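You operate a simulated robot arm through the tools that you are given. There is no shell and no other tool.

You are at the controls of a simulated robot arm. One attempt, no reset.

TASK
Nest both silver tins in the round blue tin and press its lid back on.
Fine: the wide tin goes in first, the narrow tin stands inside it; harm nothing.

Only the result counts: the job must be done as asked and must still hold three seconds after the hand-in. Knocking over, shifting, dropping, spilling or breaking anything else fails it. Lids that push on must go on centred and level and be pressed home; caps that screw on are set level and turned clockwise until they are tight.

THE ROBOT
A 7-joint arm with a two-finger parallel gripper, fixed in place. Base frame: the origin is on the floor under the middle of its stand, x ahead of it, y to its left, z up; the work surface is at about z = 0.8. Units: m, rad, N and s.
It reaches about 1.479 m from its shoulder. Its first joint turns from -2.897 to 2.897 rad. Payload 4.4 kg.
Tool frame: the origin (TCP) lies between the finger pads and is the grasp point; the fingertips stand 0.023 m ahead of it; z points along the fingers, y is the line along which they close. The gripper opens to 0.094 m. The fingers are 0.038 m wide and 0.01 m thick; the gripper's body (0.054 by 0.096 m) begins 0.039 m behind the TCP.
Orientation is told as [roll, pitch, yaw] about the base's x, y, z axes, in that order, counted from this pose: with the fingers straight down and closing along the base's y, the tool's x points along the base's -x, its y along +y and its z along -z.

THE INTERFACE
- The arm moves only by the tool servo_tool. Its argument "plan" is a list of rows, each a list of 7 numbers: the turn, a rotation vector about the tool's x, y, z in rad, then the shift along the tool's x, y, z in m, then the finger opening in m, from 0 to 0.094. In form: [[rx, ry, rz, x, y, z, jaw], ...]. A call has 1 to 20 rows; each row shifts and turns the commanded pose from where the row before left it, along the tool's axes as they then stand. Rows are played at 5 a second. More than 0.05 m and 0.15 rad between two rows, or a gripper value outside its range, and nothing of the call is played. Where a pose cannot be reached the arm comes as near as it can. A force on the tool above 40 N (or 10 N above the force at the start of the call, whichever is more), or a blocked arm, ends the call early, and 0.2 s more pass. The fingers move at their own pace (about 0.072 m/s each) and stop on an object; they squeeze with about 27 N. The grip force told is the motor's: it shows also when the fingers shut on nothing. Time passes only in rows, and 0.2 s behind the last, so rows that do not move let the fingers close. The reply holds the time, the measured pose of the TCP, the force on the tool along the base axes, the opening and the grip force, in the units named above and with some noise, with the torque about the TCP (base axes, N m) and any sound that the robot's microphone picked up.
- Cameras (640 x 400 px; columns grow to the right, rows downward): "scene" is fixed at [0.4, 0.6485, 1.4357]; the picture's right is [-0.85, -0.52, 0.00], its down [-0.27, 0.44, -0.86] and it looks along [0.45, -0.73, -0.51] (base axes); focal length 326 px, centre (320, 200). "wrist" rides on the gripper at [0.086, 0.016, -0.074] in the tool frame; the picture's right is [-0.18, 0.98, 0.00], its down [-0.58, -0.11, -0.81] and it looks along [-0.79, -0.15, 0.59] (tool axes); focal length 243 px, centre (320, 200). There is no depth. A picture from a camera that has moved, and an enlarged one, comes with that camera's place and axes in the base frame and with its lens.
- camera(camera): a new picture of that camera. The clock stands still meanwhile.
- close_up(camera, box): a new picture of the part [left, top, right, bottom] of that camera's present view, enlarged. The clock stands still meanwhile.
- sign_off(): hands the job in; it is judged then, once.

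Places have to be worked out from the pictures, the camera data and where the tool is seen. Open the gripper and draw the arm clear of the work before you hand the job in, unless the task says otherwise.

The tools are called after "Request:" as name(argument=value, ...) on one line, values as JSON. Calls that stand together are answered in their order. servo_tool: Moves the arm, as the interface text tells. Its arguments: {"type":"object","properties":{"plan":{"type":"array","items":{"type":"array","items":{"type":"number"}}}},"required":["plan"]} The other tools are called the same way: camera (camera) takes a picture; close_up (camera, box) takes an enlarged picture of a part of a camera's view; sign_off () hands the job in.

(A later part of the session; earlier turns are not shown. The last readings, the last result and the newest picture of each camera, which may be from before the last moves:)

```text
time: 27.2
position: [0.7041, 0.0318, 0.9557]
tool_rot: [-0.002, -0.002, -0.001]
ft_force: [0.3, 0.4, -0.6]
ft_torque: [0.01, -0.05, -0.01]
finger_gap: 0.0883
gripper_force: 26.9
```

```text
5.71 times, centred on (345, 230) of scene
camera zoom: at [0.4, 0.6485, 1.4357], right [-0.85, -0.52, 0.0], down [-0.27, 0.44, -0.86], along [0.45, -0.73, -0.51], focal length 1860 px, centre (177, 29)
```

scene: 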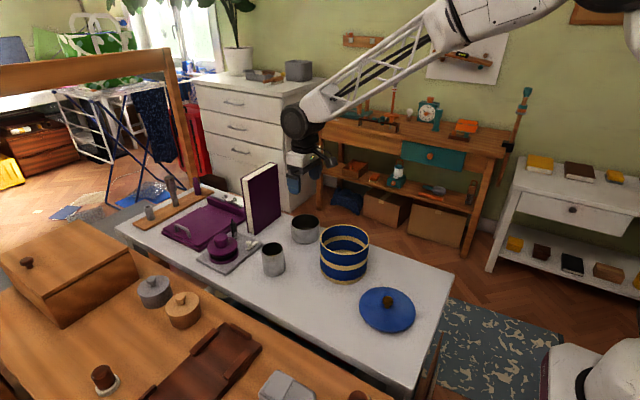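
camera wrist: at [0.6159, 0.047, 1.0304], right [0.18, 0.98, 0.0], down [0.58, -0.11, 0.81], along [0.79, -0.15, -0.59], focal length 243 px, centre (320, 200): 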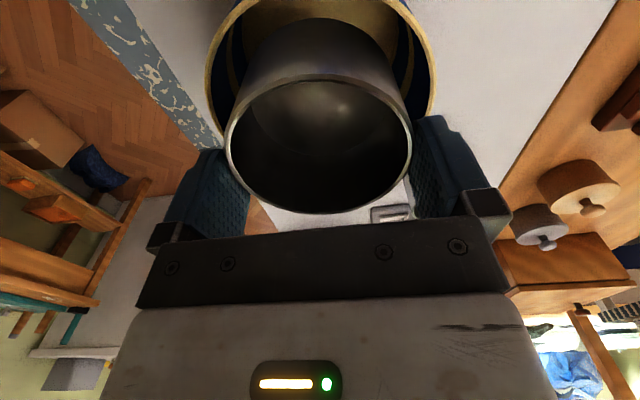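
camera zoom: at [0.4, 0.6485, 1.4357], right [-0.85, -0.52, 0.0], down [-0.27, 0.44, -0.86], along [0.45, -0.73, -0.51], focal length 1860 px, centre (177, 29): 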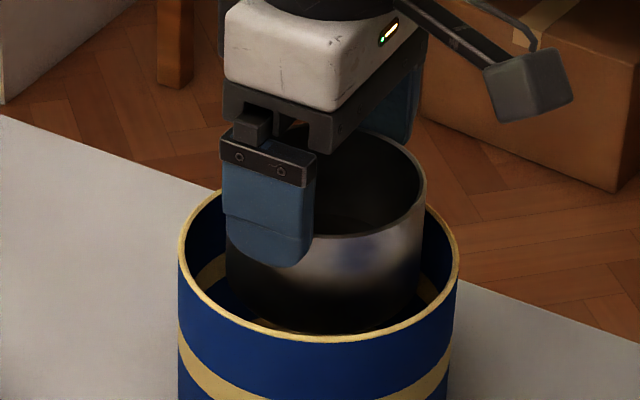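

The tin is entering cleanly. The finger mounts (dark brackets) look a bit thicker than the fingers, so I'll look closely at them before going deeper.

Request:
close_up(camera="wrist", box=[130, 120, 290, 260])

Request:
close_up(camera="wrist", box=[380, 90, 540, 250])

Request:
close_up(camera="scene", box=[320, 195, 370, 250])

```text
2.86 times, centred on (210, 190) of wrist
camera zoom: at [0.6159, 0.047, 1.0304], right [0.18, 0.98, 0.0], down [0.58, -0.11, 0.81], along [0.79, -0.15, -0.59], focal length 693 px, centre (634, 229)
```

zoom: 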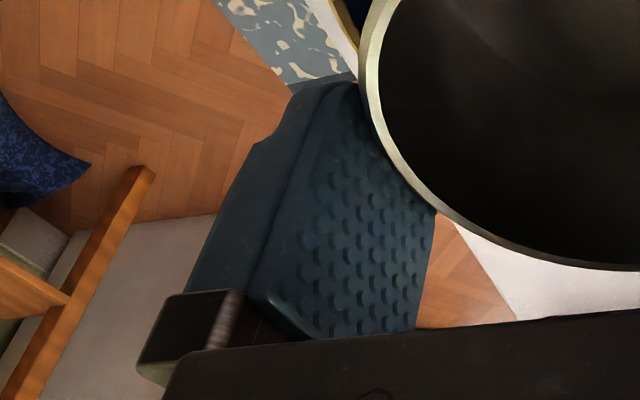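

```text
2.50 times, centred on (460, 170) of wrist
camera zoom: at [0.6159, 0.047, 1.0304], right [0.18, 0.98, 0.0], down [0.58, -0.11, 0.81], along [0.79, -0.15, -0.59], focal length 606 px, centre (-30, 275)
```

zoom: 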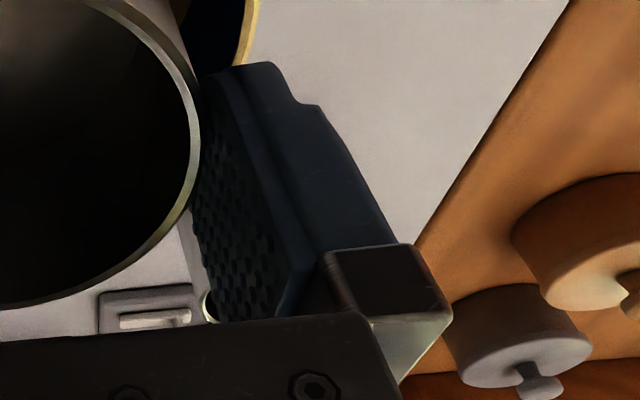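

```text
7.27 times, centred on (345, 222) of scene
camera zoom: at [0.4, 0.6485, 1.4357], right [-0.85, -0.52, 0.0], down [-0.27, 0.44, -0.86], along [0.45, -0.73, -0.51], focal length 2368 px, centre (138, 36)
```

zoom: 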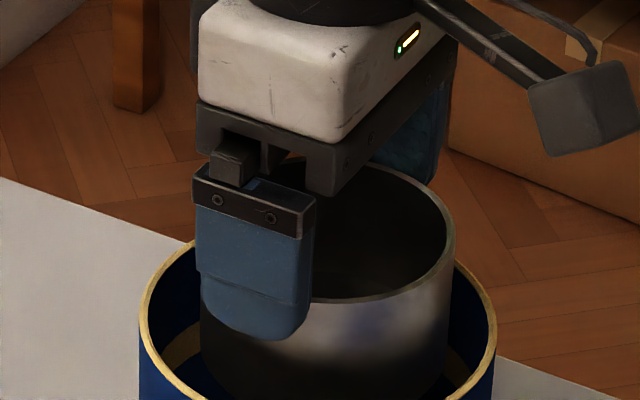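

The mounts reach out to about 0.059 from the axis, so their corners (about 0.062) would meet the blue wall before the tin reaches the floor. I'll back out, set the wide tin down where it stood, and regrip it from inside, with the fingers spread against its inner wall. That leaves plenty of room.

Request:
servo_tool(plan=[[0, 0, 0, 0, 0, -0.02, 0.075], [0, 0, 0, 0, 0, -0.03, 0.075], [0, 0, 0, 0, 0, -0.03, 0.075], [0, 0, 0, -0.035, -0.014, 0, 0.075], [0, 0, 0, -0.035, -0.014, 0, 0.075], [0, 0, 0, -0.035, -0.014, 0, 0.075], [0, 0, 0, -0.035, -0.014, 0, 0.075], [0, 0, 0, -0.035, -0.014, 0, 0.075], [0, 0, 0, 0, 0, 0.04, 0.075], [0, 0, 0, 0, 0, 0.045, 0.075], [0, 0, 0, 0, 0, 0.04, 0.075], [0, 0, 0, 0, 0, 0.03, 0.075], [0, 0, 0, 0, 0, 0.01, 0.075], [0, 0, 0, 0, 0, 0, 0.075]])

Request:
close_up(camera="scene", box=[250, 160, 380, 290])

```text
time: 30.2
position: [0.8795, -0.0369, 0.8702]
tool_rot: [0.001, -0.002, 0.0]
ft_force: [-0.4, 0.4, -0.2]
ft_torque: [-0.01, 0.0, 0.02]
finger_gap: 0.0883
gripper_force: 27.1
```

```text
3.08 times, centred on (315, 225) of scene
camera zoom: at [0.4, 0.6485, 1.4357], right [-0.85, -0.52, 0.0], down [-0.27, 0.44, -0.86], along [0.45, -0.73, -0.51], focal length 1002 px, centre (335, 123)
```

zoom: 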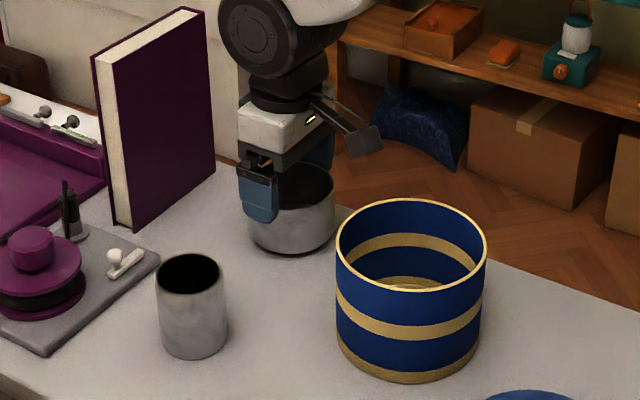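

The tin is about 6 mm above the table at its old place. I'll lower in 1 mm steps until contact.

Request:
servo_tool(plan=[[0, 0, 0, 0, 0, 0.001, 0.075], [0, 0, 0, 0, 0, 0.001, 0.075], [0, 0, 0, 0, 0, 0.001, 0.075], [0, 0, 0, 0, 0, 0.001, 0.075], [0, 0, 0, 0, 0, 0.0007, 0.075]])

```text
time: 31.4
position: [0.8795, -0.0381, 0.8668]
tool_rot: [-0.002, -0.003, -0.002]
ft_force: [0.4, 0.3, -0.2]
ft_torque: [0.02, 0.02, 0.02]
finger_gap: 0.0882
gripper_force: 26.8
```

No contact yet (z about 0.866). I'll continue very gently.

Request:
servo_tool(plan=[[0, 0, 0, 0, 0, 0.0007, 0.075], [0, 0, 0, 0, 0, 0.0007, 0.075], [0, 0, 0, 0, 0, 0, 0.075]])

```text
time: 32.2
position: [0.8782, -0.0377, 0.865]
tool_rot: [0.0, -0.003, 0.0]
ft_force: [-0.6, 0.0, -1.2]
ft_torque: [-0.01, -0.01, 0.01]
finger_gap: 0.0885
gripper_force: 27.4
```

Still free. A few more sub-millimetre steps should reach the table.

Request:
servo_tool(plan=[[0, 0, 0, 0, 0, 0.0005, 0.075], [0, 0, 0, 0, 0, 0.0005, 0.075], [0, 0, 0, 0, 0, 0, 0.075]])

```text
time: 33.0
position: [0.8797, -0.0393, 0.8645]
tool_rot: [0.0, -0.003, 0.0]
ft_force: [-0.7, 0.0, 1.3]
ft_torque: [0.02, 0.02, -0.01]
finger_gap: 0.0882
gripper_force: 26.9
```

The force is just starting to show. One more half millimetre, then open.

Request:
servo_tool(plan=[[0, 0, 0, 0, 0, 0.0005, 0.075], [0, 0, 0, 0, 0, 0, 0.075]])

```text
time: 33.6
position: [0.8789, -0.0386, 0.8654]
tool_rot: [0.001, -0.002, 0.0]
ft_force: [-1.8, 1.2, 8.2]
ft_torque: [-0.04, 0.12, 0.0]
finger_gap: 0.0882
gripper_force: 26.7
```

The tin is down (8 N). I'll open fully and rise straight up clear of the rim.

Request:
servo_tool(plan=[[0, 0, 0, 0, 0, 0, 0.094], [0, 0, 0, 0, 0, 0, 0.094], [0, 0, 0, 0, 0, -0.004, 0.094], [0, 0, 0, 0, 0, -0.008, 0.094], [0, 0, 0, 0, 0, -0.02, 0.094], [0, 0, 0, 0, 0, -0.02, 0.094], [0, 0, 0, 0, 0, 0, 0.094]])

Request:
camera(camera="wrist")

Request:
close_up(camera="wrist", box=[200, 0, 440, 160])

```text
time: 35.2
position: [0.8793, -0.0384, 0.9163]
tool_rot: [0.0, -0.002, 0.0]
ft_force: [0.1, 0.3, 0.8]
ft_torque: [0.0, -0.02, -0.02]
finger_gap: 0.0939
gripper_force: 0.0
```

```text
taken
camera wrist: at [0.7911, -0.0228, 0.991], right [0.18, 0.98, 0.0], down [0.58, -0.11, 0.81], along [0.79, -0.15, -0.59], focal length 243 px, centre (320, 200)
```

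wrist: 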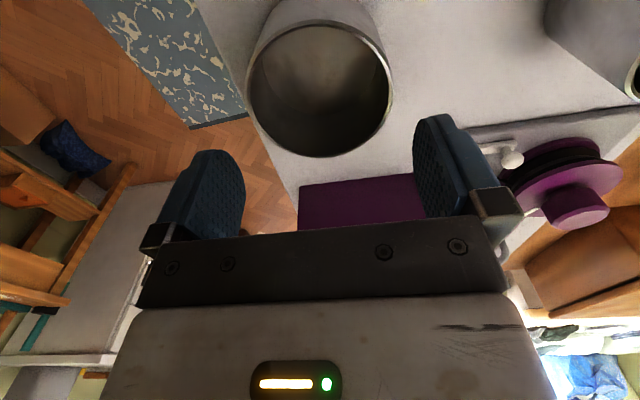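

```text
2.50 times, centred on (320, 80) of wrist
camera zoom: at [0.7911, -0.0228, 0.991], right [0.18, 0.98, 0.0], down [0.58, -0.11, 0.81], along [0.79, -0.15, -0.59], focal length 606 px, centre (320, 500)
```

zoom: 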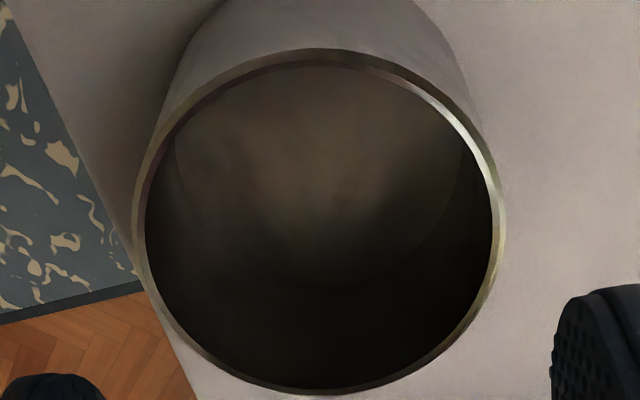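

The tin stands centred under the tool within 0.5 mm. I'll close the jaw to 0.04, lower about 16 mm into the tin's mouth, then spread the fingers gently against its inner wall.

Request:
servo_tool(plan=[[0, 0, 0, 0, 0, 0, 0.06], [0, 0, 0, 0, 0, 0, 0.04], [0, 0, 0, 0, 0, 0, 0.04], [0, 0, 0, 0, 0, 0.02, 0.04], [0, 0, 0, 0, 0, 0.015, 0.04], [0, 0, 0, 0, 0, 0.008, 0.04], [0, 0, 0, 0, 0, 0.005, 0.04], [0, 0, 0, 0, 0, 0.003, 0.04], [0, 0, 0, 0, 0, 0.003, 0.04], [0, 0, 0, 0, 0, 0, 0.04]])

Request:
camera(camera="wrist")

Request:
close_up(camera="scene", box=[270, 180, 340, 250])

```text
time: 37.4
position: [0.8789, -0.0379, 0.8624]
tool_rot: [-0.001, -0.002, 0.002]
ft_force: [0.4, 0.7, 0.8]
ft_torque: [0.03, 0.0, 0.03]
finger_gap: 0.0399
gripper_force: 0.0
```

```text
taken
camera wrist: at [0.7909, -0.0226, 0.9368], right [0.18, 0.98, 0.0], down [0.58, -0.11, 0.81], along [0.79, -0.15, -0.59], focal length 243 px, centre (320, 200)
```

wrist: 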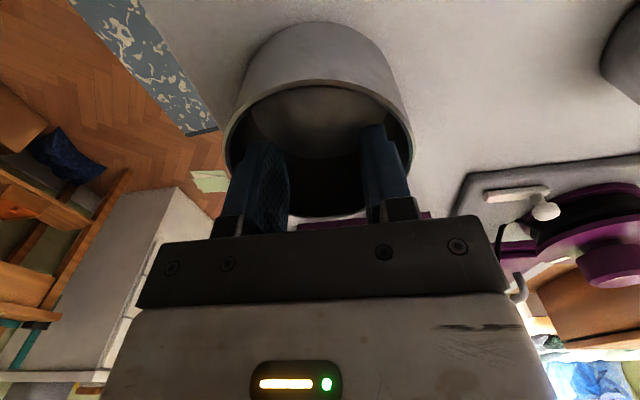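

```text
5.71 times, centred on (305, 215) of scene
camera zoom: at [0.4, 0.6485, 1.4357], right [-0.85, -0.52, 0.0], down [-0.27, 0.44, -0.86], along [0.45, -0.73, -0.51], focal length 1860 px, centre (406, 114)
```

zoom: 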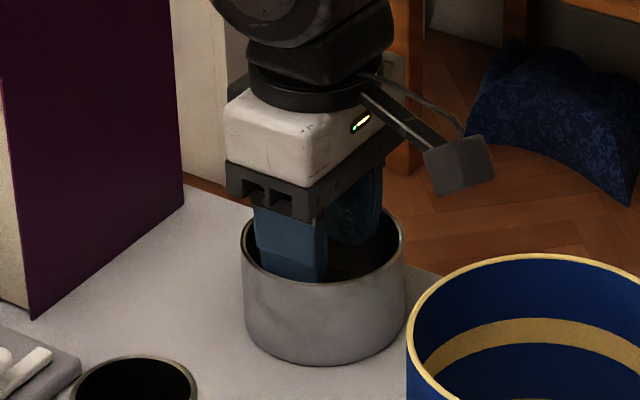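

The fingers are inside the tin with no contact. Now I'll spread them against the inner wall and read the gap and force.

Request:
servo_tool(plan=[[0, 0, 0, 0, 0, 0, 0.05], [0, 0, 0, 0, 0, 0, 0.06], [0, 0, 0, 0, 0, 0, 0.07], [0, 0, 0, 0, 0, 0, 0.07], [0, 0, 0, 0, 0, 0, 0.07]])

Request:
camera(camera="wrist")

```text
time: 38.6
position: [0.8795, -0.0377, 0.8618]
tool_rot: [0.0, -0.001, 0.0]
ft_force: [-0.2, -0.4, -0.7]
ft_torque: [0.03, 0.0, 0.03]
finger_gap: 0.0501
gripper_force: 0.0
```

```text
taken
camera wrist: at [0.7909, -0.0226, 0.9368], right [0.18, 0.98, 0.0], down [0.58, -0.11, 0.81], along [0.79, -0.15, -0.59], focal length 243 px, centre (320, 200)
```

wrist: 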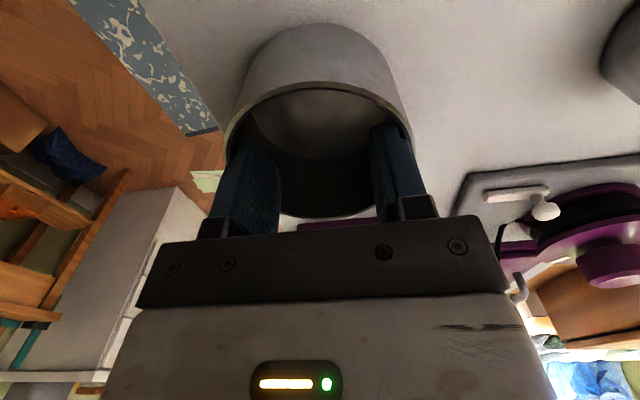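

The fingers stopped against the inner wall at a gap of 0.050, although the grip reading shows only closing force. I'll test by lifting a few millimetres and looking.

Request:
servo_tool(plan=[[0, 0, 0, 0, 0, 0, 0.094], [0, 0, 0, 0, 0, 0, 0.094], [0, 0, 0, 0, 0, -0.002, 0.094], [0, 0, 0, 0, 0, -0.002, 0.094], [0, 0, 0, 0, 0, -0.002, 0.094], [0, 0, 0, 0, 0, -0.002, 0.094], [0, 0, 0, 0, 0, 0, 0.094]])

Request:
close_up(camera="scene", box=[270, 180, 340, 250])

Request:
camera(camera="wrist")

```text
time: 40.2
position: [0.8788, -0.0383, 0.8703]
tool_rot: [-0.001, -0.002, -0.001]
ft_force: [0.5, 0.8, 0.1]
ft_torque: [0.04, 0.01, -0.02]
finger_gap: 0.0507
gripper_force: 0.1
```

```text
5.71 times, centred on (305, 215) of scene
camera zoom: at [0.4, 0.6485, 1.4357], right [-0.85, -0.52, 0.0], down [-0.27, 0.44, -0.86], along [0.45, -0.73, -0.51], focal length 1860 px, centre (406, 114)
```

zoom: 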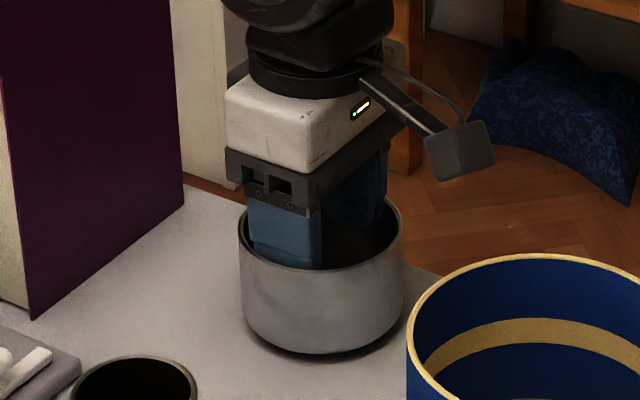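

```text
taken
camera wrist: at [0.7909, -0.0228, 0.9448], right [0.18, 0.98, 0.0], down [0.58, -0.11, 0.81], along [0.79, -0.15, -0.59], focal length 243 px, centre (320, 200)
```

wrist: 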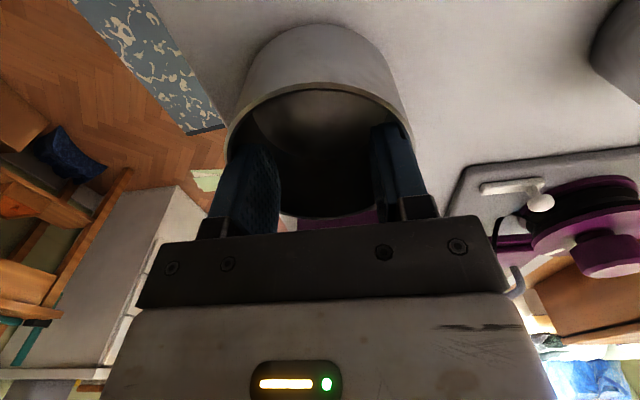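

The tin rises with the spread fingers, so the inside grip holds. I'll lift it slowly and check for slip.

Request:
servo_tool(plan=[[0, 0, 0, 0, 0, -0.005, 0.094], [0, 0, 0, 0, 0, -0.01, 0.094], [0, 0, 0, 0, 0, -0.015, 0.094], [0, 0, 0, 0, 0, -0.02, 0.094], [0, 0, 0, 0, 0, -0.02, 0.094], [0, 0, 0, 0, 0, -0.02, 0.094], [0, 0, 0, 0, 0, -0.02, 0.094], [0, 0, 0, 0, 0, -0.02, 0.094], [0, 0, 0, 0, 0, -0.02, 0.094], [0, 0, 0, 0, 0, -0.01, 0.094], [0, 0, 0, 0, 0, -0.005, 0.094], [0, 0, 0, 0, 0, 0, 0.094]])

Request:
camera(camera="wrist")

Request:
close_up(camera="scene", box=[250, 130, 380, 260])

```text
time: 42.8
position: [0.8791, -0.0371, 1.0363]
tool_rot: [0.0, -0.002, 0.0]
ft_force: [-0.2, -0.2, 0.2]
ft_torque: [0.0, 0.03, 0.0]
finger_gap: 0.0508
gripper_force: 0.1
```

```text
taken
camera wrist: at [0.7907, -0.0223, 1.1103], right [0.18, 0.98, 0.0], down [0.58, -0.11, 0.81], along [0.79, -0.15, -0.59], focal length 243 px, centre (320, 200)
```

wrist: 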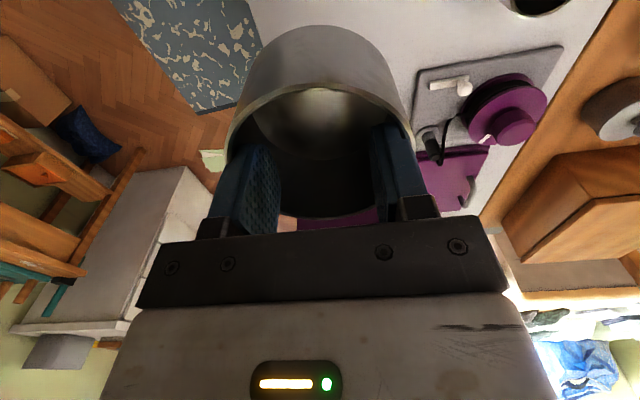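

```text
3.08 times, centred on (315, 195) of scene
camera zoom: at [0.4, 0.6485, 1.4357], right [-0.85, -0.52, 0.0], down [-0.27, 0.44, -0.86], along [0.45, -0.73, -0.51], focal length 1002 px, centre (335, 215)
```

zoom: 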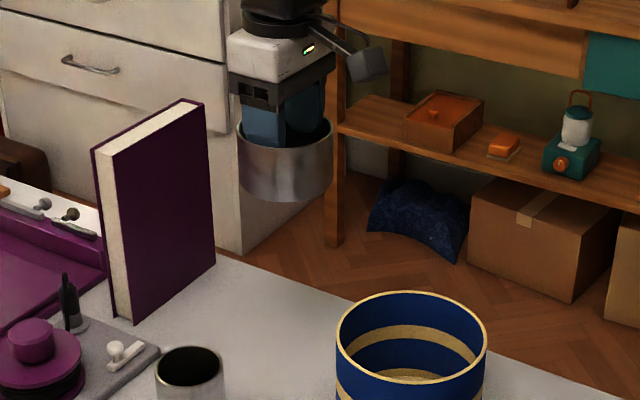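

The grip holds without slip and the tin is level. I'll carry it gently back over the blue tin, to the same commanded spot that measured as centred.

Request:
servo_tool(plan=[[0, 0, 0, 0.0125, 0.005, 0, 0.094], [0, 0, 0, 0.025, 0.01, 0, 0.094], [0, 0, 0, 0.025, 0.01, 0, 0.094], [0, 0, 0, 0.025, 0.01, 0, 0.094], [0, 0, 0, 0.025, 0.01, 0, 0.094], [0, 0, 0, 0.025, 0.01, 0, 0.094], [0, 0, 0, 0.025, 0.01, 0, 0.094], [0, 0, 0, 0.0125, 0.005, 0, 0.094], [0, 0, 0, 0, 0, 0.015, 0.094], [0, 0, 0, 0, 0, 0.015, 0.094], [0, 0, 0, 0, 0, 0, 0.094]])

Request:
close_up(camera="wrist", box=[200, 0, 440, 150])

Request:
close_up(camera="scene", box=[300, 170, 390, 270])

```text
time: 45.2
position: [0.7037, 0.0306, 1.0034]
tool_rot: [0.001, -0.002, 0.0]
ft_force: [1.3, -0.1, -0.8]
ft_torque: [0.0, -0.01, -0.01]
finger_gap: 0.0515
gripper_force: 0.0
```

```text
2.67 times, centred on (320, 75) of wrist
camera zoom: at [0.6156, 0.0472, 1.0789], right [0.18, 0.98, 0.0], down [0.58, -0.11, 0.81], along [0.79, -0.15, -0.59], focal length 647 px, centre (320, 533)
```

zoom: 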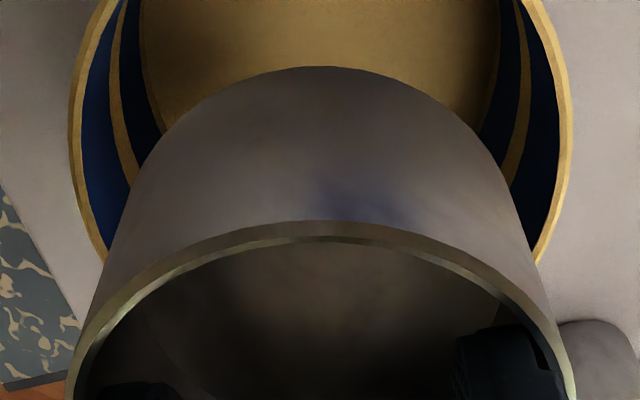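

```text
4.00 times, centred on (345, 220) of scene
camera zoom: at [0.4, 0.6485, 1.4357], right [-0.85, -0.52, 0.0], down [-0.27, 0.44, -0.86], along [0.45, -0.73, -0.51], focal length 1302 px, centre (220, 120)
```

zoom: 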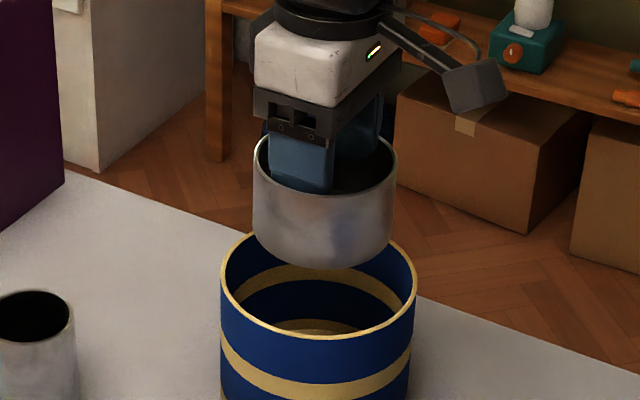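

The blue rim is centred on the tool axis. The finger gap crept slightly (0.0508 to 0.0515), so I'll check how the tin sits in the grip before lowering.

Request:
camera(camera="wrist")

Request:
close_up(camera="scene", box=[325, 185, 370, 240])

```text
taken
camera wrist: at [0.6156, 0.0472, 1.0789], right [0.18, 0.98, 0.0], down [0.58, -0.11, 0.81], along [0.79, -0.15, -0.59], focal length 243 px, centre (320, 200)
```

wrist: 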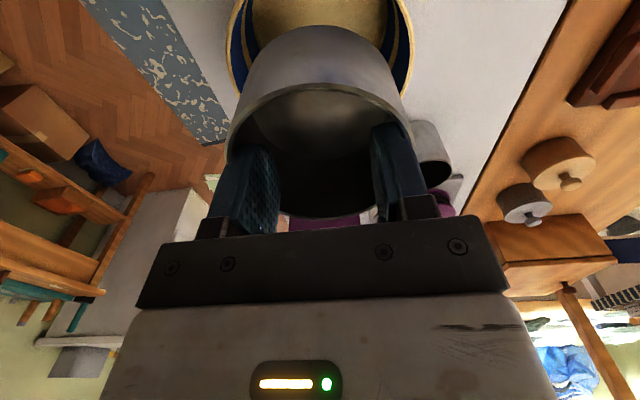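

```text
7.27 times, centred on (348, 212) of scene
camera zoom: at [0.4, 0.6485, 1.4357], right [-0.85, -0.52, 0.0], down [-0.27, 0.44, -0.86], along [0.45, -0.73, -0.51], focal length 2368 px, centre (120, 109)
```

zoom: 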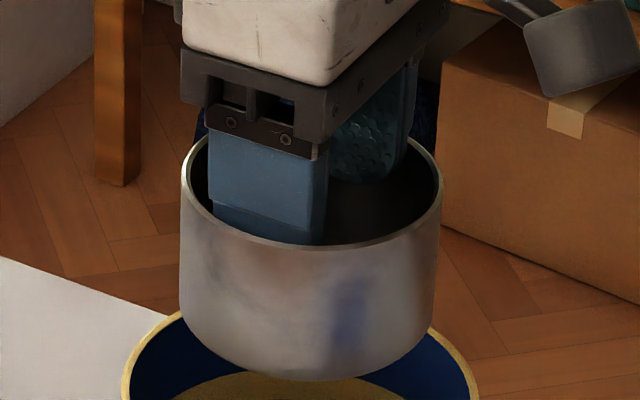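

The tin is unchanged in the grip, level and centred. I'll lower it into the blue tin, slowing down near the floor.

Request:
servo_tool(plan=[[0, 0, 0, 0, 0, 0.008, 0.094], [0, 0, 0, 0, 0, 0.015, 0.094], [0, 0, 0, 0, 0, 0.015, 0.094], [0, 0, 0, 0, 0, 0.015, 0.094], [0, 0, 0, 0, 0, 0.015, 0.094], [0, 0, 0, 0, 0, 0.015, 0.094], [0, 0, 0, 0, 0, 0.015, 0.094], [0, 0, 0, 0, 0, 0.01, 0.094], [0, 0, 0, 0, 0, 0.006, 0.094], [0, 0, 0, 0, 0, 0, 0.094]])

Request:
camera(camera="wrist")

Request:
close_up(camera="scene", box=[300, 190, 390, 290])

```text
time: 47.4
position: [0.7033, 0.0319, 0.8892]
tool_rot: [0.0, -0.002, 0.0]
ft_force: [0.7, -0.5, 0.0]
ft_torque: [0.0, 0.0, 0.01]
finger_gap: 0.0512
gripper_force: 0.1
```

```text
taken
camera wrist: at [0.6157, 0.0473, 0.965], right [0.18, 0.98, 0.0], down [0.58, -0.11, 0.81], along [0.79, -0.15, -0.59], focal length 243 px, centre (320, 200)
```

wrist: 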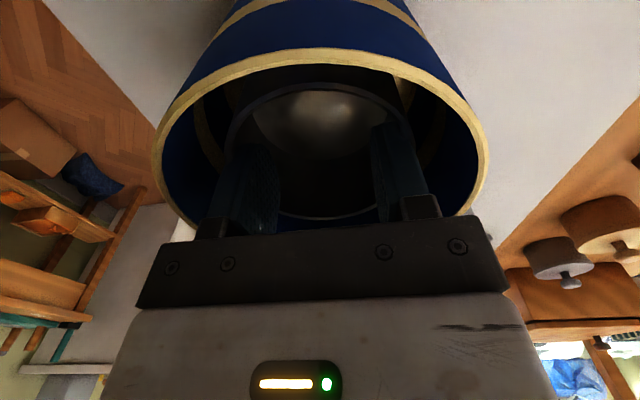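

```text
4.00 times, centred on (345, 240) of scene
camera zoom: at [0.4, 0.6485, 1.4357], right [-0.85, -0.52, 0.0], down [-0.27, 0.44, -0.86], along [0.45, -0.73, -0.51], focal length 1302 px, centre (220, 40)
```

zoom: 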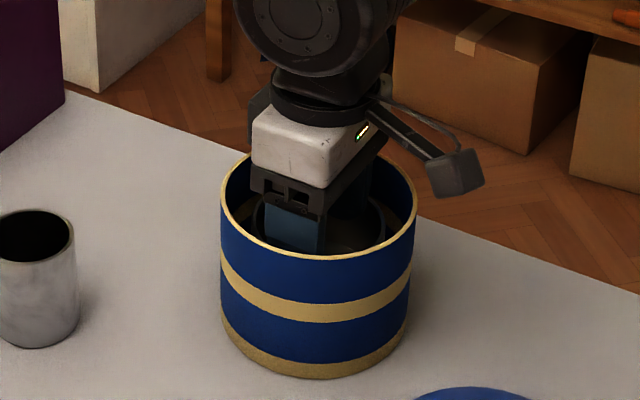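

All clear with no contact. The floor should be reached near TCP z of 0.863–0.870. I'll go down to 0.8745, then creep.

Request:
servo_tool(plan=[[0, 0, 0, 0, 0, 0.004, 0.094], [0, 0, 0, 0, 0, 0.004, 0.094], [0, 0, 0, 0, 0, 0.004, 0.094], [0, 0, 0, 0, 0, 0.003, 0.094], [0, 0, 0, 0, 0, 0.001, 0.094], [0, 0, 0, 0, 0, 0.001, 0.094], [0, 0, 0, 0, 0, 0.001, 0.094]])

```text
time: 49.0
position: [0.7038, 0.0309, 0.872]
tool_rot: [0.001, -0.001, 0.001]
ft_force: [0.0, 0.1, -0.1]
ft_torque: [0.01, -0.02, 0.02]
finger_gap: 0.0522
gripper_force: 0.0
```

No contact yet at 0.872. I'll continue in sub-millimetre steps.

Request:
servo_tool(plan=[[0, 0, 0, 0, 0, 0.0007, 0.094], [0, 0, 0, 0, 0, 0.0007, 0.094], [0, 0, 0, 0, 0, 0.0007, 0.094]])

```text
time: 49.8
position: [0.7049, 0.0318, 0.8702]
tool_rot: [0.0, -0.001, 0.002]
ft_force: [0.5, -0.7, -0.9]
ft_torque: [-0.01, -0.03, -0.01]
finger_gap: 0.0522
gripper_force: 0.1
```

Still free, so I'll creep further.

Request:
servo_tool(plan=[[0, 0, 0, 0, 0, 0.0007, 0.094], [0, 0, 0, 0, 0, 0.0007, 0.094], [0, 0, 0, 0, 0, 0.0006, 0.094]])

```text
time: 50.6
position: [0.7057, 0.0324, 0.8688]
tool_rot: [-0.001, -0.002, -0.001]
ft_force: [-0.1, 0.4, -0.8]
ft_torque: [0.06, 0.01, 0.05]
finger_gap: 0.0526
gripper_force: 0.0
```

Still no contact. Two more steps, then I'll look.

Request:
servo_tool(plan=[[0, 0, 0, 0, 0, 0.0007, 0.094], [0, 0, 0, 0, 0, 0.0007, 0.094], [0, 0, 0, 0, 0, 0.0006, 0.094]])

Request:
camera(camera="wrist")

```text
time: 51.4
position: [0.704, 0.0325, 0.8673]
tool_rot: [0.0, -0.004, 0.0]
ft_force: [0.9, -2.2, 17.5]
ft_torque: [-0.02, -0.07, -0.27]
finger_gap: 0.0529
gripper_force: 0.2
```

```text
taken
camera wrist: at [0.6164, 0.0471, 0.9422], right [0.18, 0.98, 0.0], down [0.58, -0.11, 0.81], along [0.79, -0.15, -0.59], focal length 243 px, centre (320, 200)
```

wrist: 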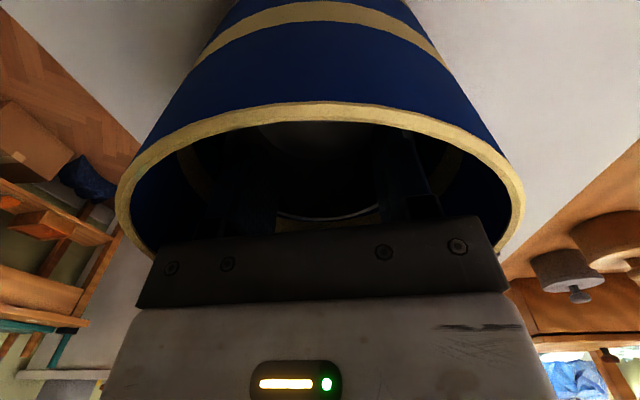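

Contact: 17 N at z 0.867, which matches a blue-tin floor about 5 mm thick. I'll ease off slightly and draw the fingers inward to release.

Request:
servo_tool(plan=[[0, 0, 0, 0, 0, -0.0005, 0.094], [0, 0, 0, 0, 0, 0, 0.05], [0, 0, 0, 0, 0, 0, 0.042], [0, 0, 0, 0, 0, 0, 0.04], [0, 0, 0, 0, 0, 0, 0.04]])

Request:
camera(camera="wrist")

Request:
close_up(camera="scene", box=[310, 200, 380, 270])

```text
time: 52.6
position: [0.7033, 0.0322, 0.867]
tool_rot: [0.001, -0.003, 0.0]
ft_force: [-0.1, -0.9, -0.5]
ft_torque: [-0.01, 0.0, 0.02]
finger_gap: 0.04
gripper_force: 0.1
```

```text
taken
camera wrist: at [0.6159, 0.047, 0.9419], right [0.18, 0.98, 0.0], down [0.58, -0.11, 0.81], along [0.79, -0.15, -0.59], focal length 243 px, centre (320, 200)
```

wrist: 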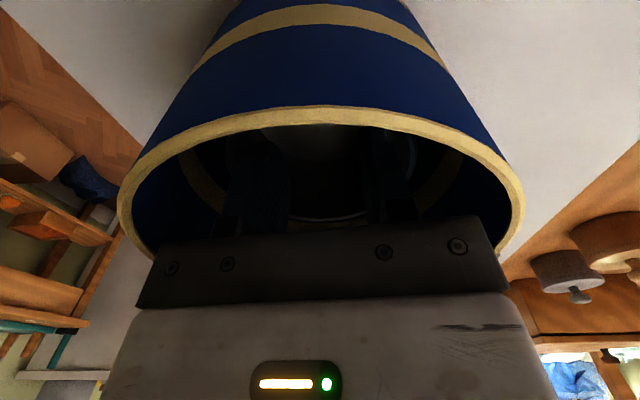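

```text
5.71 times, centred on (345, 235) of scene
camera zoom: at [0.4, 0.6485, 1.4357], right [-0.85, -0.52, 0.0], down [-0.27, 0.44, -0.86], along [0.45, -0.73, -0.51], focal length 1860 px, centre (177, 0)
```

zoom: 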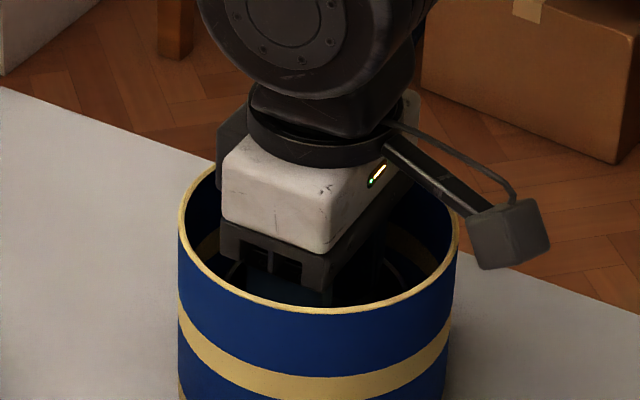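

The fingers are free inside the tin and forces are near zero. I'll rise straight out slowly and look at the result.

Request:
servo_tool(plan=[[0, 0, 0, 0, 0, -0.003, 0.04], [0, 0, 0, 0, 0, -0.007, 0.04], [0, 0, 0, 0, 0, -0.015, 0.04], [0, 0, 0, 0, 0, -0.02, 0.04], [0, 0, 0, 0, 0, -0.03, 0.04], [0, 0, 0, 0, 0, -0.035, 0.04], [0, 0, 0, 0.02, 0, -0.03, 0.04], [0, 0, 0, 0.03, 0, -0.02, 0.04], [0, 0, 0, 0, 0, 0, 0.04]])

Request:
camera(camera="wrist")

Request:
close_up(camera="scene", box=[310, 210, 380, 280])

```text
time: 54.6
position: [0.6539, 0.0312, 1.0276]
tool_rot: [0.0, -0.003, 0.0]
ft_force: [-0.2, 0.6, -0.4]
ft_torque: [0.0, -0.01, -0.01]
finger_gap: 0.04
gripper_force: 0.1
```

```text
taken
camera wrist: at [0.5657, 0.0462, 1.1019], right [0.18, 0.98, 0.0], down [0.58, -0.11, 0.81], along [0.79, -0.15, -0.59], focal length 243 px, centre (320, 200)
```

wrist: 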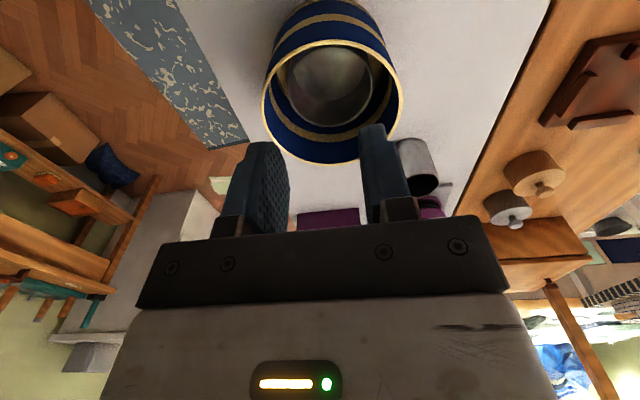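

```text
5.71 times, centred on (345, 245) of scene
camera zoom: at [0.4, 0.6485, 1.4357], right [-0.85, -0.52, 0.0], down [-0.27, 0.44, -0.86], along [0.45, -0.73, -0.51], focal length 1860 px, centre (177, -57)
```

zoom: 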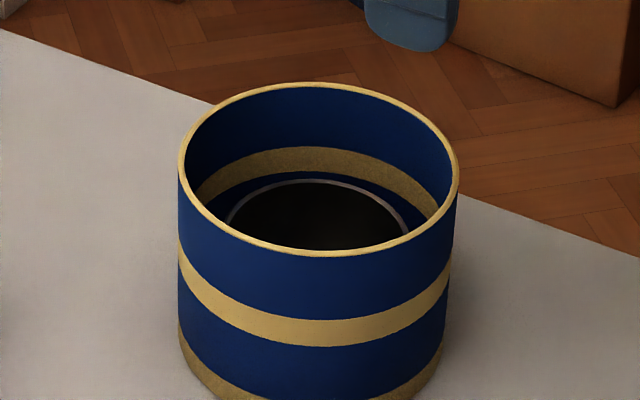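

The wide tin stands inside the blue tin and the blue tin has not moved. I'll zoom in to measure where the wide tin sits before fetching the narrow one.

Request:
close_up(camera="wrist", box=[250, 0, 420, 170])

Request:
close_up(camera="scene", box=[245, 225, 305, 285])

```text
2.35 times, centred on (335, 85) of wrist
camera zoom: at [0.5657, 0.0462, 1.1019], right [0.18, 0.98, 0.0], down [0.58, -0.11, 0.81], along [0.79, -0.15, -0.59], focal length 571 px, centre (285, 471)
```

zoom: 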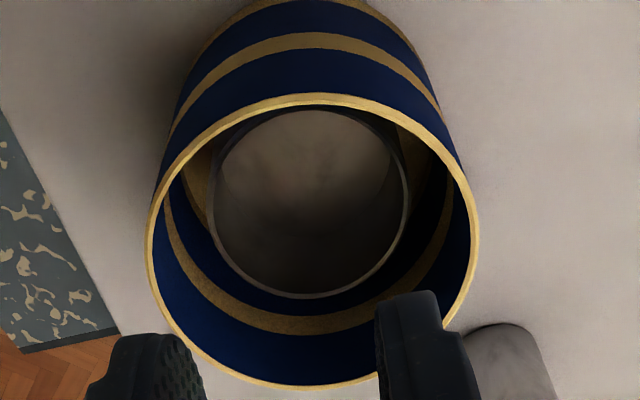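

```text
6.67 times, centred on (275, 255) of scene
camera zoom: at [0.4, 0.6485, 1.4357], right [-0.85, -0.52, 0.0], down [-0.27, 0.44, -0.86], along [0.45, -0.73, -0.51], focal length 2170 px, centre (620, -167)
```

zoom: 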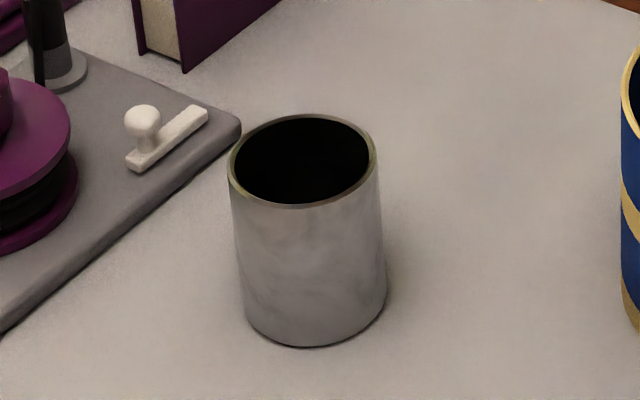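

The wide tin is centred near (0.706, 0.032), well inside the blue tin centred at (0.704, 0.032). Now I'll move toward the narrow tin near (0.866, 0.138), stopping short of it for a good wrist view.

Request:
servo_tool(plan=[[0, 0, 0, -0.0312, 0.0213, 0, 0.06], [0, 0, 0, -0.0312, 0.0213, 0, 0.08], [0, 0, 0, -0.0312, 0.0213, 0, 0.094], [0, 0, 0, -0.0312, 0.0213, 0.012, 0.094], [0, 0, 0, -0.0312, 0.0213, 0.015, 0.094], [0, 0, 0, 0, 0, 0, 0.094]])

Request:
camera(camera="wrist")

Request:
close_up(camera="wrist", box=[240, 0, 400, 130])

```text
time: 56.0
position: [0.8114, 0.1392, 1.0004]
tool_rot: [0.0, -0.002, -0.001]
ft_force: [-0.1, 0.2, 0.2]
ft_torque: [-0.03, 0.03, 0.0]
finger_gap: 0.0939
gripper_force: 0.1
```

```text
taken
camera wrist: at [0.7234, 0.1539, 1.0748], right [0.18, 0.98, 0.0], down [0.58, -0.11, 0.81], along [0.79, -0.15, -0.59], focal length 243 px, centre (320, 200)
```

wrist: 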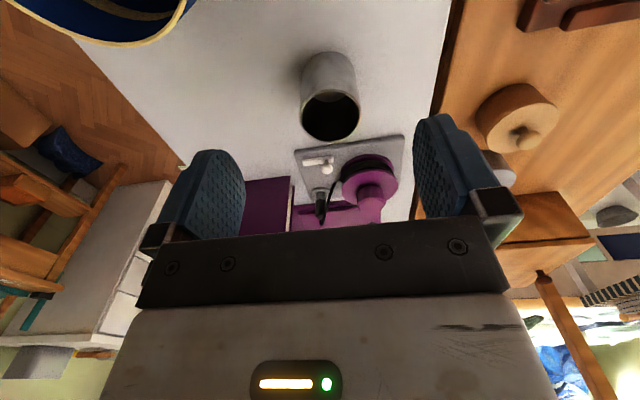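

```text
3.08 times, centred on (320, 65) of wrist
camera zoom: at [0.7234, 0.1539, 1.0748], right [0.18, 0.98, 0.0], down [0.58, -0.11, 0.81], along [0.79, -0.15, -0.59], focal length 746 px, centre (320, 615)
```

zoom: 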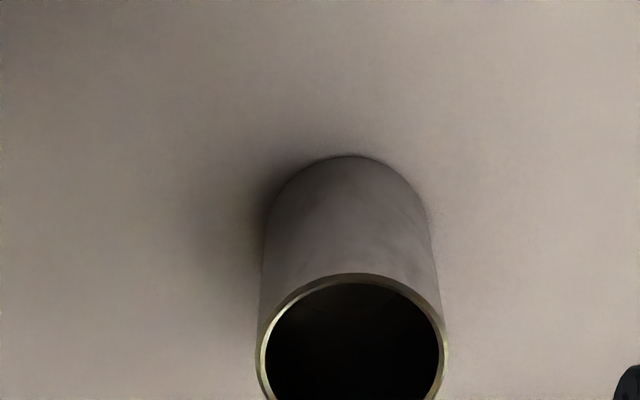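

The narrow tin is about 60 mm across, centred near (0.8666, 0.1375). I'll move over it, hovering with the tips about 3 cm above its rim, and recheck the centring.

Request:
servo_tool(plan=[[0, 0, 0, -0.0283, 0, 0.02, 0.094], [0, 0, 0, -0.0283, -0.0005, 0.025, 0.094], [0, 0, 0, 0, 0, 0.025, 0.094], [0, 0, 0, 0, 0, 0, 0.094]])

Request:
camera(camera="wrist")

Request:
close_up(camera="wrist", box=[240, 30, 400, 160])

Request:
close_up(camera="scene", box=[225, 180, 325, 290])

```text
time: 57.0
position: [0.8654, 0.137, 0.9298]
tool_rot: [0.001, -0.001, 0.001]
ft_force: [0.2, -1.0, 0.1]
ft_torque: [0.01, 0.02, -0.02]
finger_gap: 0.0938
gripper_force: 0.0
```

```text
taken
camera wrist: at [0.7789, 0.1529, 1.0052], right [0.18, 0.98, 0.0], down [0.58, -0.11, 0.81], along [0.79, -0.15, -0.59], focal length 243 px, centre (320, 200)
```

wrist: 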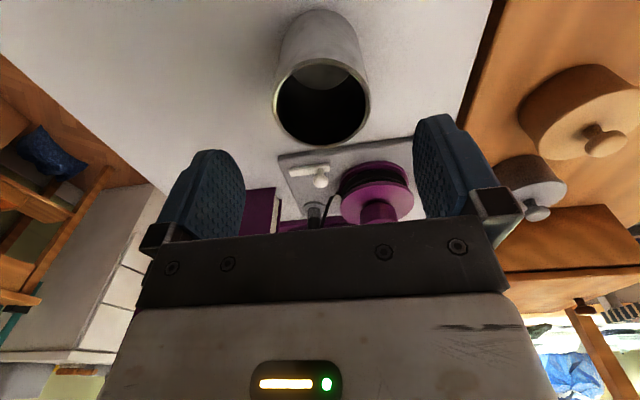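

```text
3.08 times, centred on (320, 95) of wrist
camera zoom: at [0.7789, 0.1529, 1.0052], right [0.18, 0.98, 0.0], down [0.58, -0.11, 0.81], along [0.79, -0.15, -0.59], focal length 746 px, centre (320, 523)
```

zoom: 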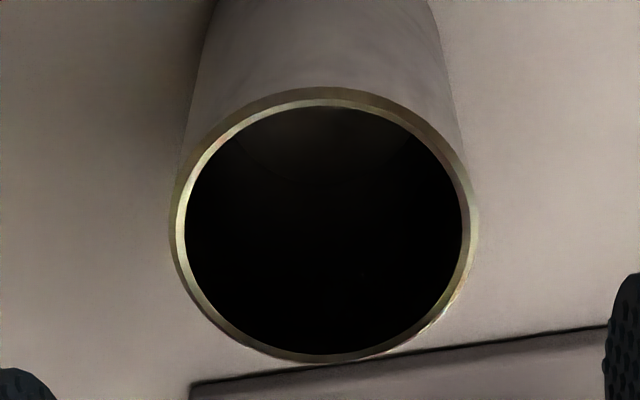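

```text
3.64 times, centred on (275, 235) of scene
camera zoom: at [0.4, 0.6485, 1.4357], right [-0.85, -0.52, 0.0], down [-0.27, 0.44, -0.86], along [0.45, -0.73, -0.51], focal length 1184 px, centre (484, 73)
```

zoom: 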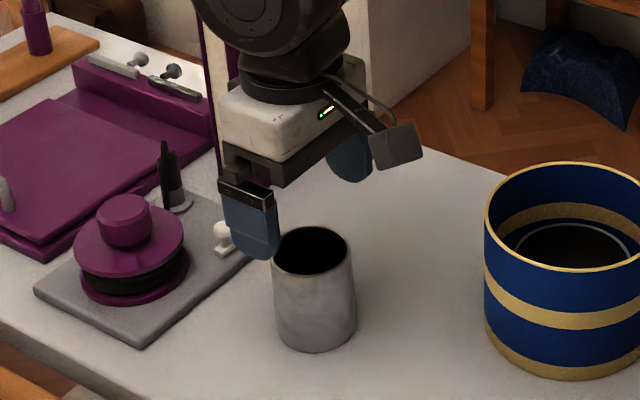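

The narrow tin is centred under the tool within 1 mm, with its rim near z 0.874. I'll lower so the tips reach about 15 mm below its rim and close on it from outside.

Request:
servo_tool(plan=[[0, 0, 0, 0, 0.0008, 0.015, 0.094], [0, 0, 0, 0, 0, 0.015, 0.094], [0, 0, 0, 0, 0, 0.01, 0.094], [0, 0, 0, 0, 0, 0.005, 0.094], [0, 0, 0, 0, 0, 0.003, 0.094], [0, 0, 0, 0, 0, 0, 0.08], [0, 0, 0, 0, 0, 0, 0.07], [0, 0, 0, 0, 0, 0, 0.06], [0, 0, 0, 0, 0, 0, 0.05], [0, 0, 0, 0, 0, 0, 0.045], [0, 0, 0, 0, 0, 0, 0.045]])

Request:
camera(camera="wrist")

Request:
close_up(camera="scene", box=[235, 190, 315, 280])

```text
time: 59.4
position: [0.8668, 0.1374, 0.8825]
tool_rot: [0.003, -0.001, 0.001]
ft_force: [0.5, -0.2, -0.5]
ft_torque: [0.03, 0.0, 0.01]
finger_gap: 0.0586
gripper_force: 27.0
```

```text
taken
camera wrist: at [0.7785, 0.1537, 0.9572], right [0.18, 0.98, 0.0], down [0.58, -0.11, 0.81], along [0.79, -0.15, -0.59], focal length 243 px, centre (320, 200)
```

wrist: 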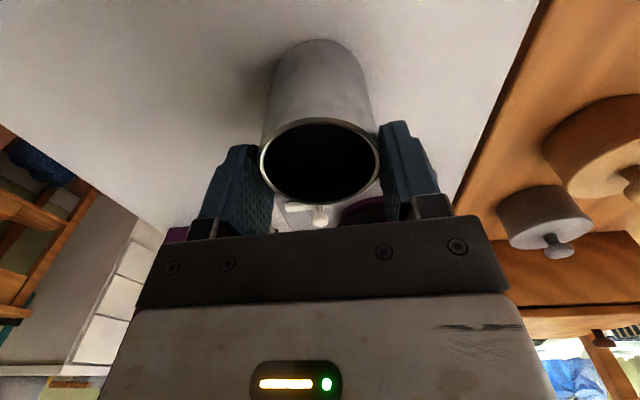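

```text
4.44 times, centred on (275, 235) of scene
camera zoom: at [0.4, 0.6485, 1.4357], right [-0.85, -0.52, 0.0], down [-0.27, 0.44, -0.86], along [0.45, -0.73, -0.51], focal length 1447 px, centre (520, 44)
```

zoom: 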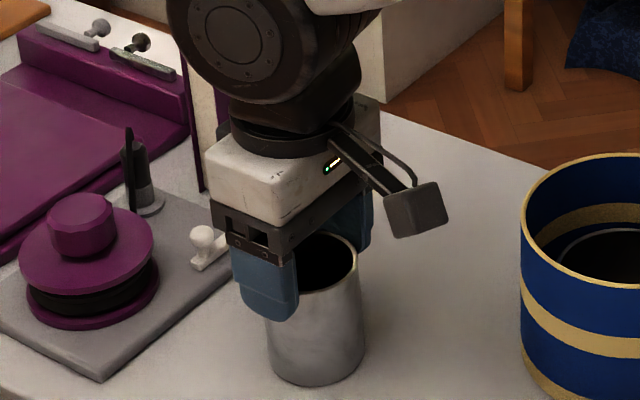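

The narrow tin is gripped at 0.0586 with 27 N. I'll lift it 0.15 m and check that it hangs level.

Request:
servo_tool(plan=[[0, 0, 0, 0, 0, -0.005, 0.045], [0, 0, 0, 0, 0, -0.015, 0.045], [0, 0, 0, 0, 0, -0.03, 0.045], [0, 0, 0, 0, 0, -0.04, 0.045], [0, 0, 0, 0, 0, -0.04, 0.045], [0, 0, 0, 0, 0, -0.025, 0.045], [0, 0, 0, 0, 0, 0, 0.045]])

Request:
camera(camera="wrist")

Request:
close_up(camera="scene", box=[225, 130, 345, 270])

```text
time: 61.0
position: [0.8655, 0.139, 1.036]
tool_rot: [0.001, -0.002, 0.0]
ft_force: [0.2, 0.8, -1.2]
ft_torque: [-0.01, 0.02, 0.0]
finger_gap: 0.0588
gripper_force: 26.9
```

```text
taken
camera wrist: at [0.7781, 0.1546, 1.1122], right [0.18, 0.98, 0.0], down [0.58, -0.11, 0.81], along [0.79, -0.15, -0.59], focal length 243 px, centre (320, 200)
```

wrist: 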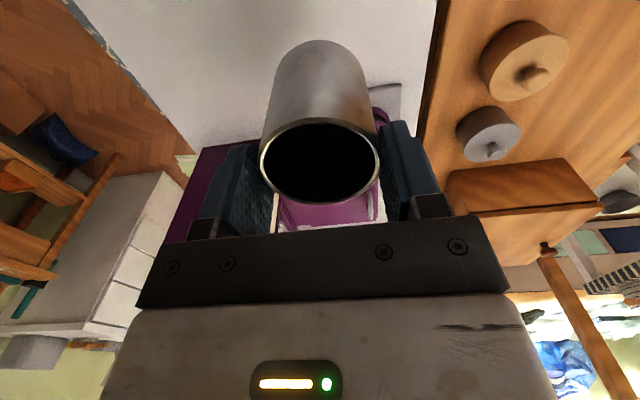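

```text
2.86 times, centred on (285, 200) of scene
camera zoom: at [0.4, 0.6485, 1.4357], right [-0.85, -0.52, 0.0], down [-0.27, 0.44, -0.86], along [0.45, -0.73, -0.51], focal length 930 px, centre (420, 200)
```

zoom: 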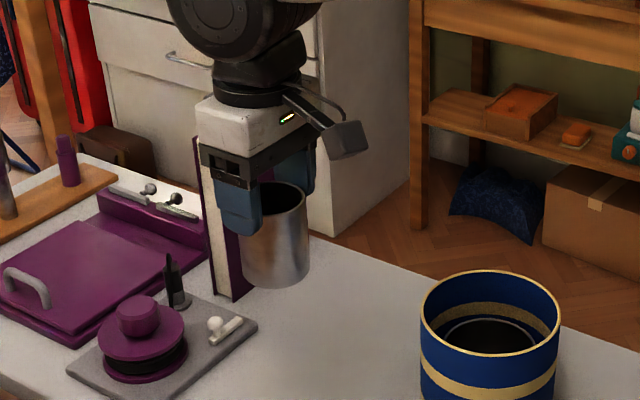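

The narrow tin hangs straight, with its bottom near z 0.955, so it clears the blue rim. I'll carry it over the blue tin's centre at (0.7055, 0.0322).

Request:
servo_tool(plan=[[0, 0, 0, 0.0161, -0.0106, 0, 0.045], [0, 0, 0, 0.0322, -0.0212, 0, 0.045], [0, 0, 0, 0.0322, -0.0212, 0, 0.045], [0, 0, 0, 0.0322, -0.0212, 0, 0.045], [0, 0, 0, 0.0322, -0.0212, 0, 0.045], [0, 0, 0, 0.0162, -0.0107, 0, 0.045], [0, 0, 0, 0, 0, 0.015, 0.045], [0, 0, 0, 0, 0, 0.01, 0.045], [0, 0, 0, 0, 0, 0, 0.045]])

Request:
camera(camera="wrist")

Request:
close_up(camera="wrist", box=[200, 0, 440, 150])

Request:
close_up(camera="scene", box=[300, 170, 390, 270])

```text
time: 63.0
position: [0.705, 0.0319, 1.0114]
tool_rot: [0.001, -0.002, 0.001]
ft_force: [-0.1, 0.2, 0.4]
ft_torque: [-0.02, -0.02, 0.01]
finger_gap: 0.0588
gripper_force: 27.2
```

```text
taken
camera wrist: at [0.6167, 0.0475, 1.0868], right [0.18, 0.98, 0.0], down [0.58, -0.11, 0.81], along [0.79, -0.15, -0.59], focal length 243 px, centre (320, 200)
```

wrist: 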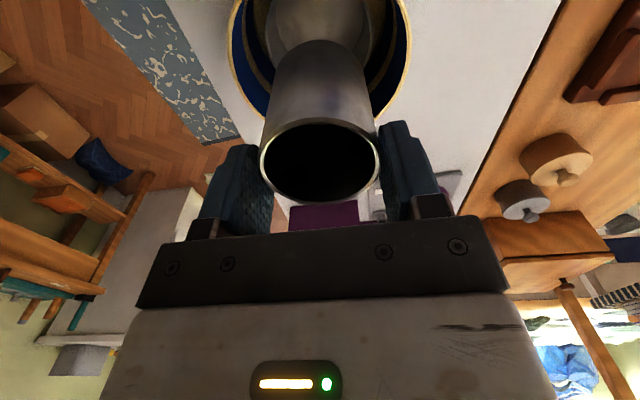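

```text
2.67 times, centred on (320, 75) of wrist
camera zoom: at [0.6167, 0.0475, 1.0868], right [0.18, 0.98, 0.0], down [0.58, -0.11, 0.81], along [0.79, -0.15, -0.59], focal length 647 px, centre (320, 533)
```

zoom: 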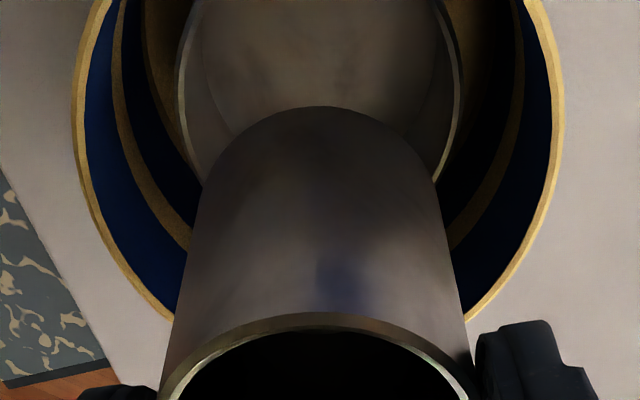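

```text
4.00 times, centred on (345, 220) of scene
camera zoom: at [0.4, 0.6485, 1.4357], right [-0.85, -0.52, 0.0], down [-0.27, 0.44, -0.86], along [0.45, -0.73, -0.51], focal length 1302 px, centre (220, 120)
```

zoom: 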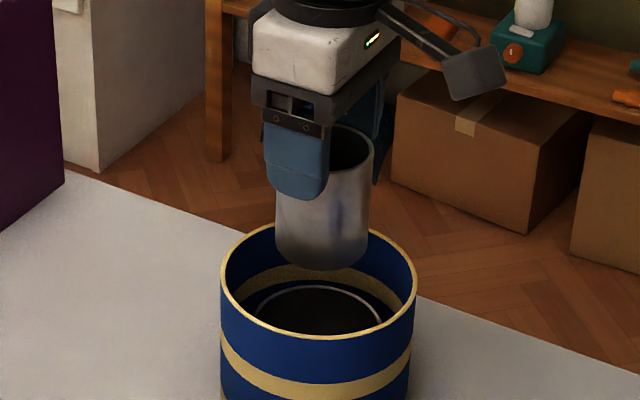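

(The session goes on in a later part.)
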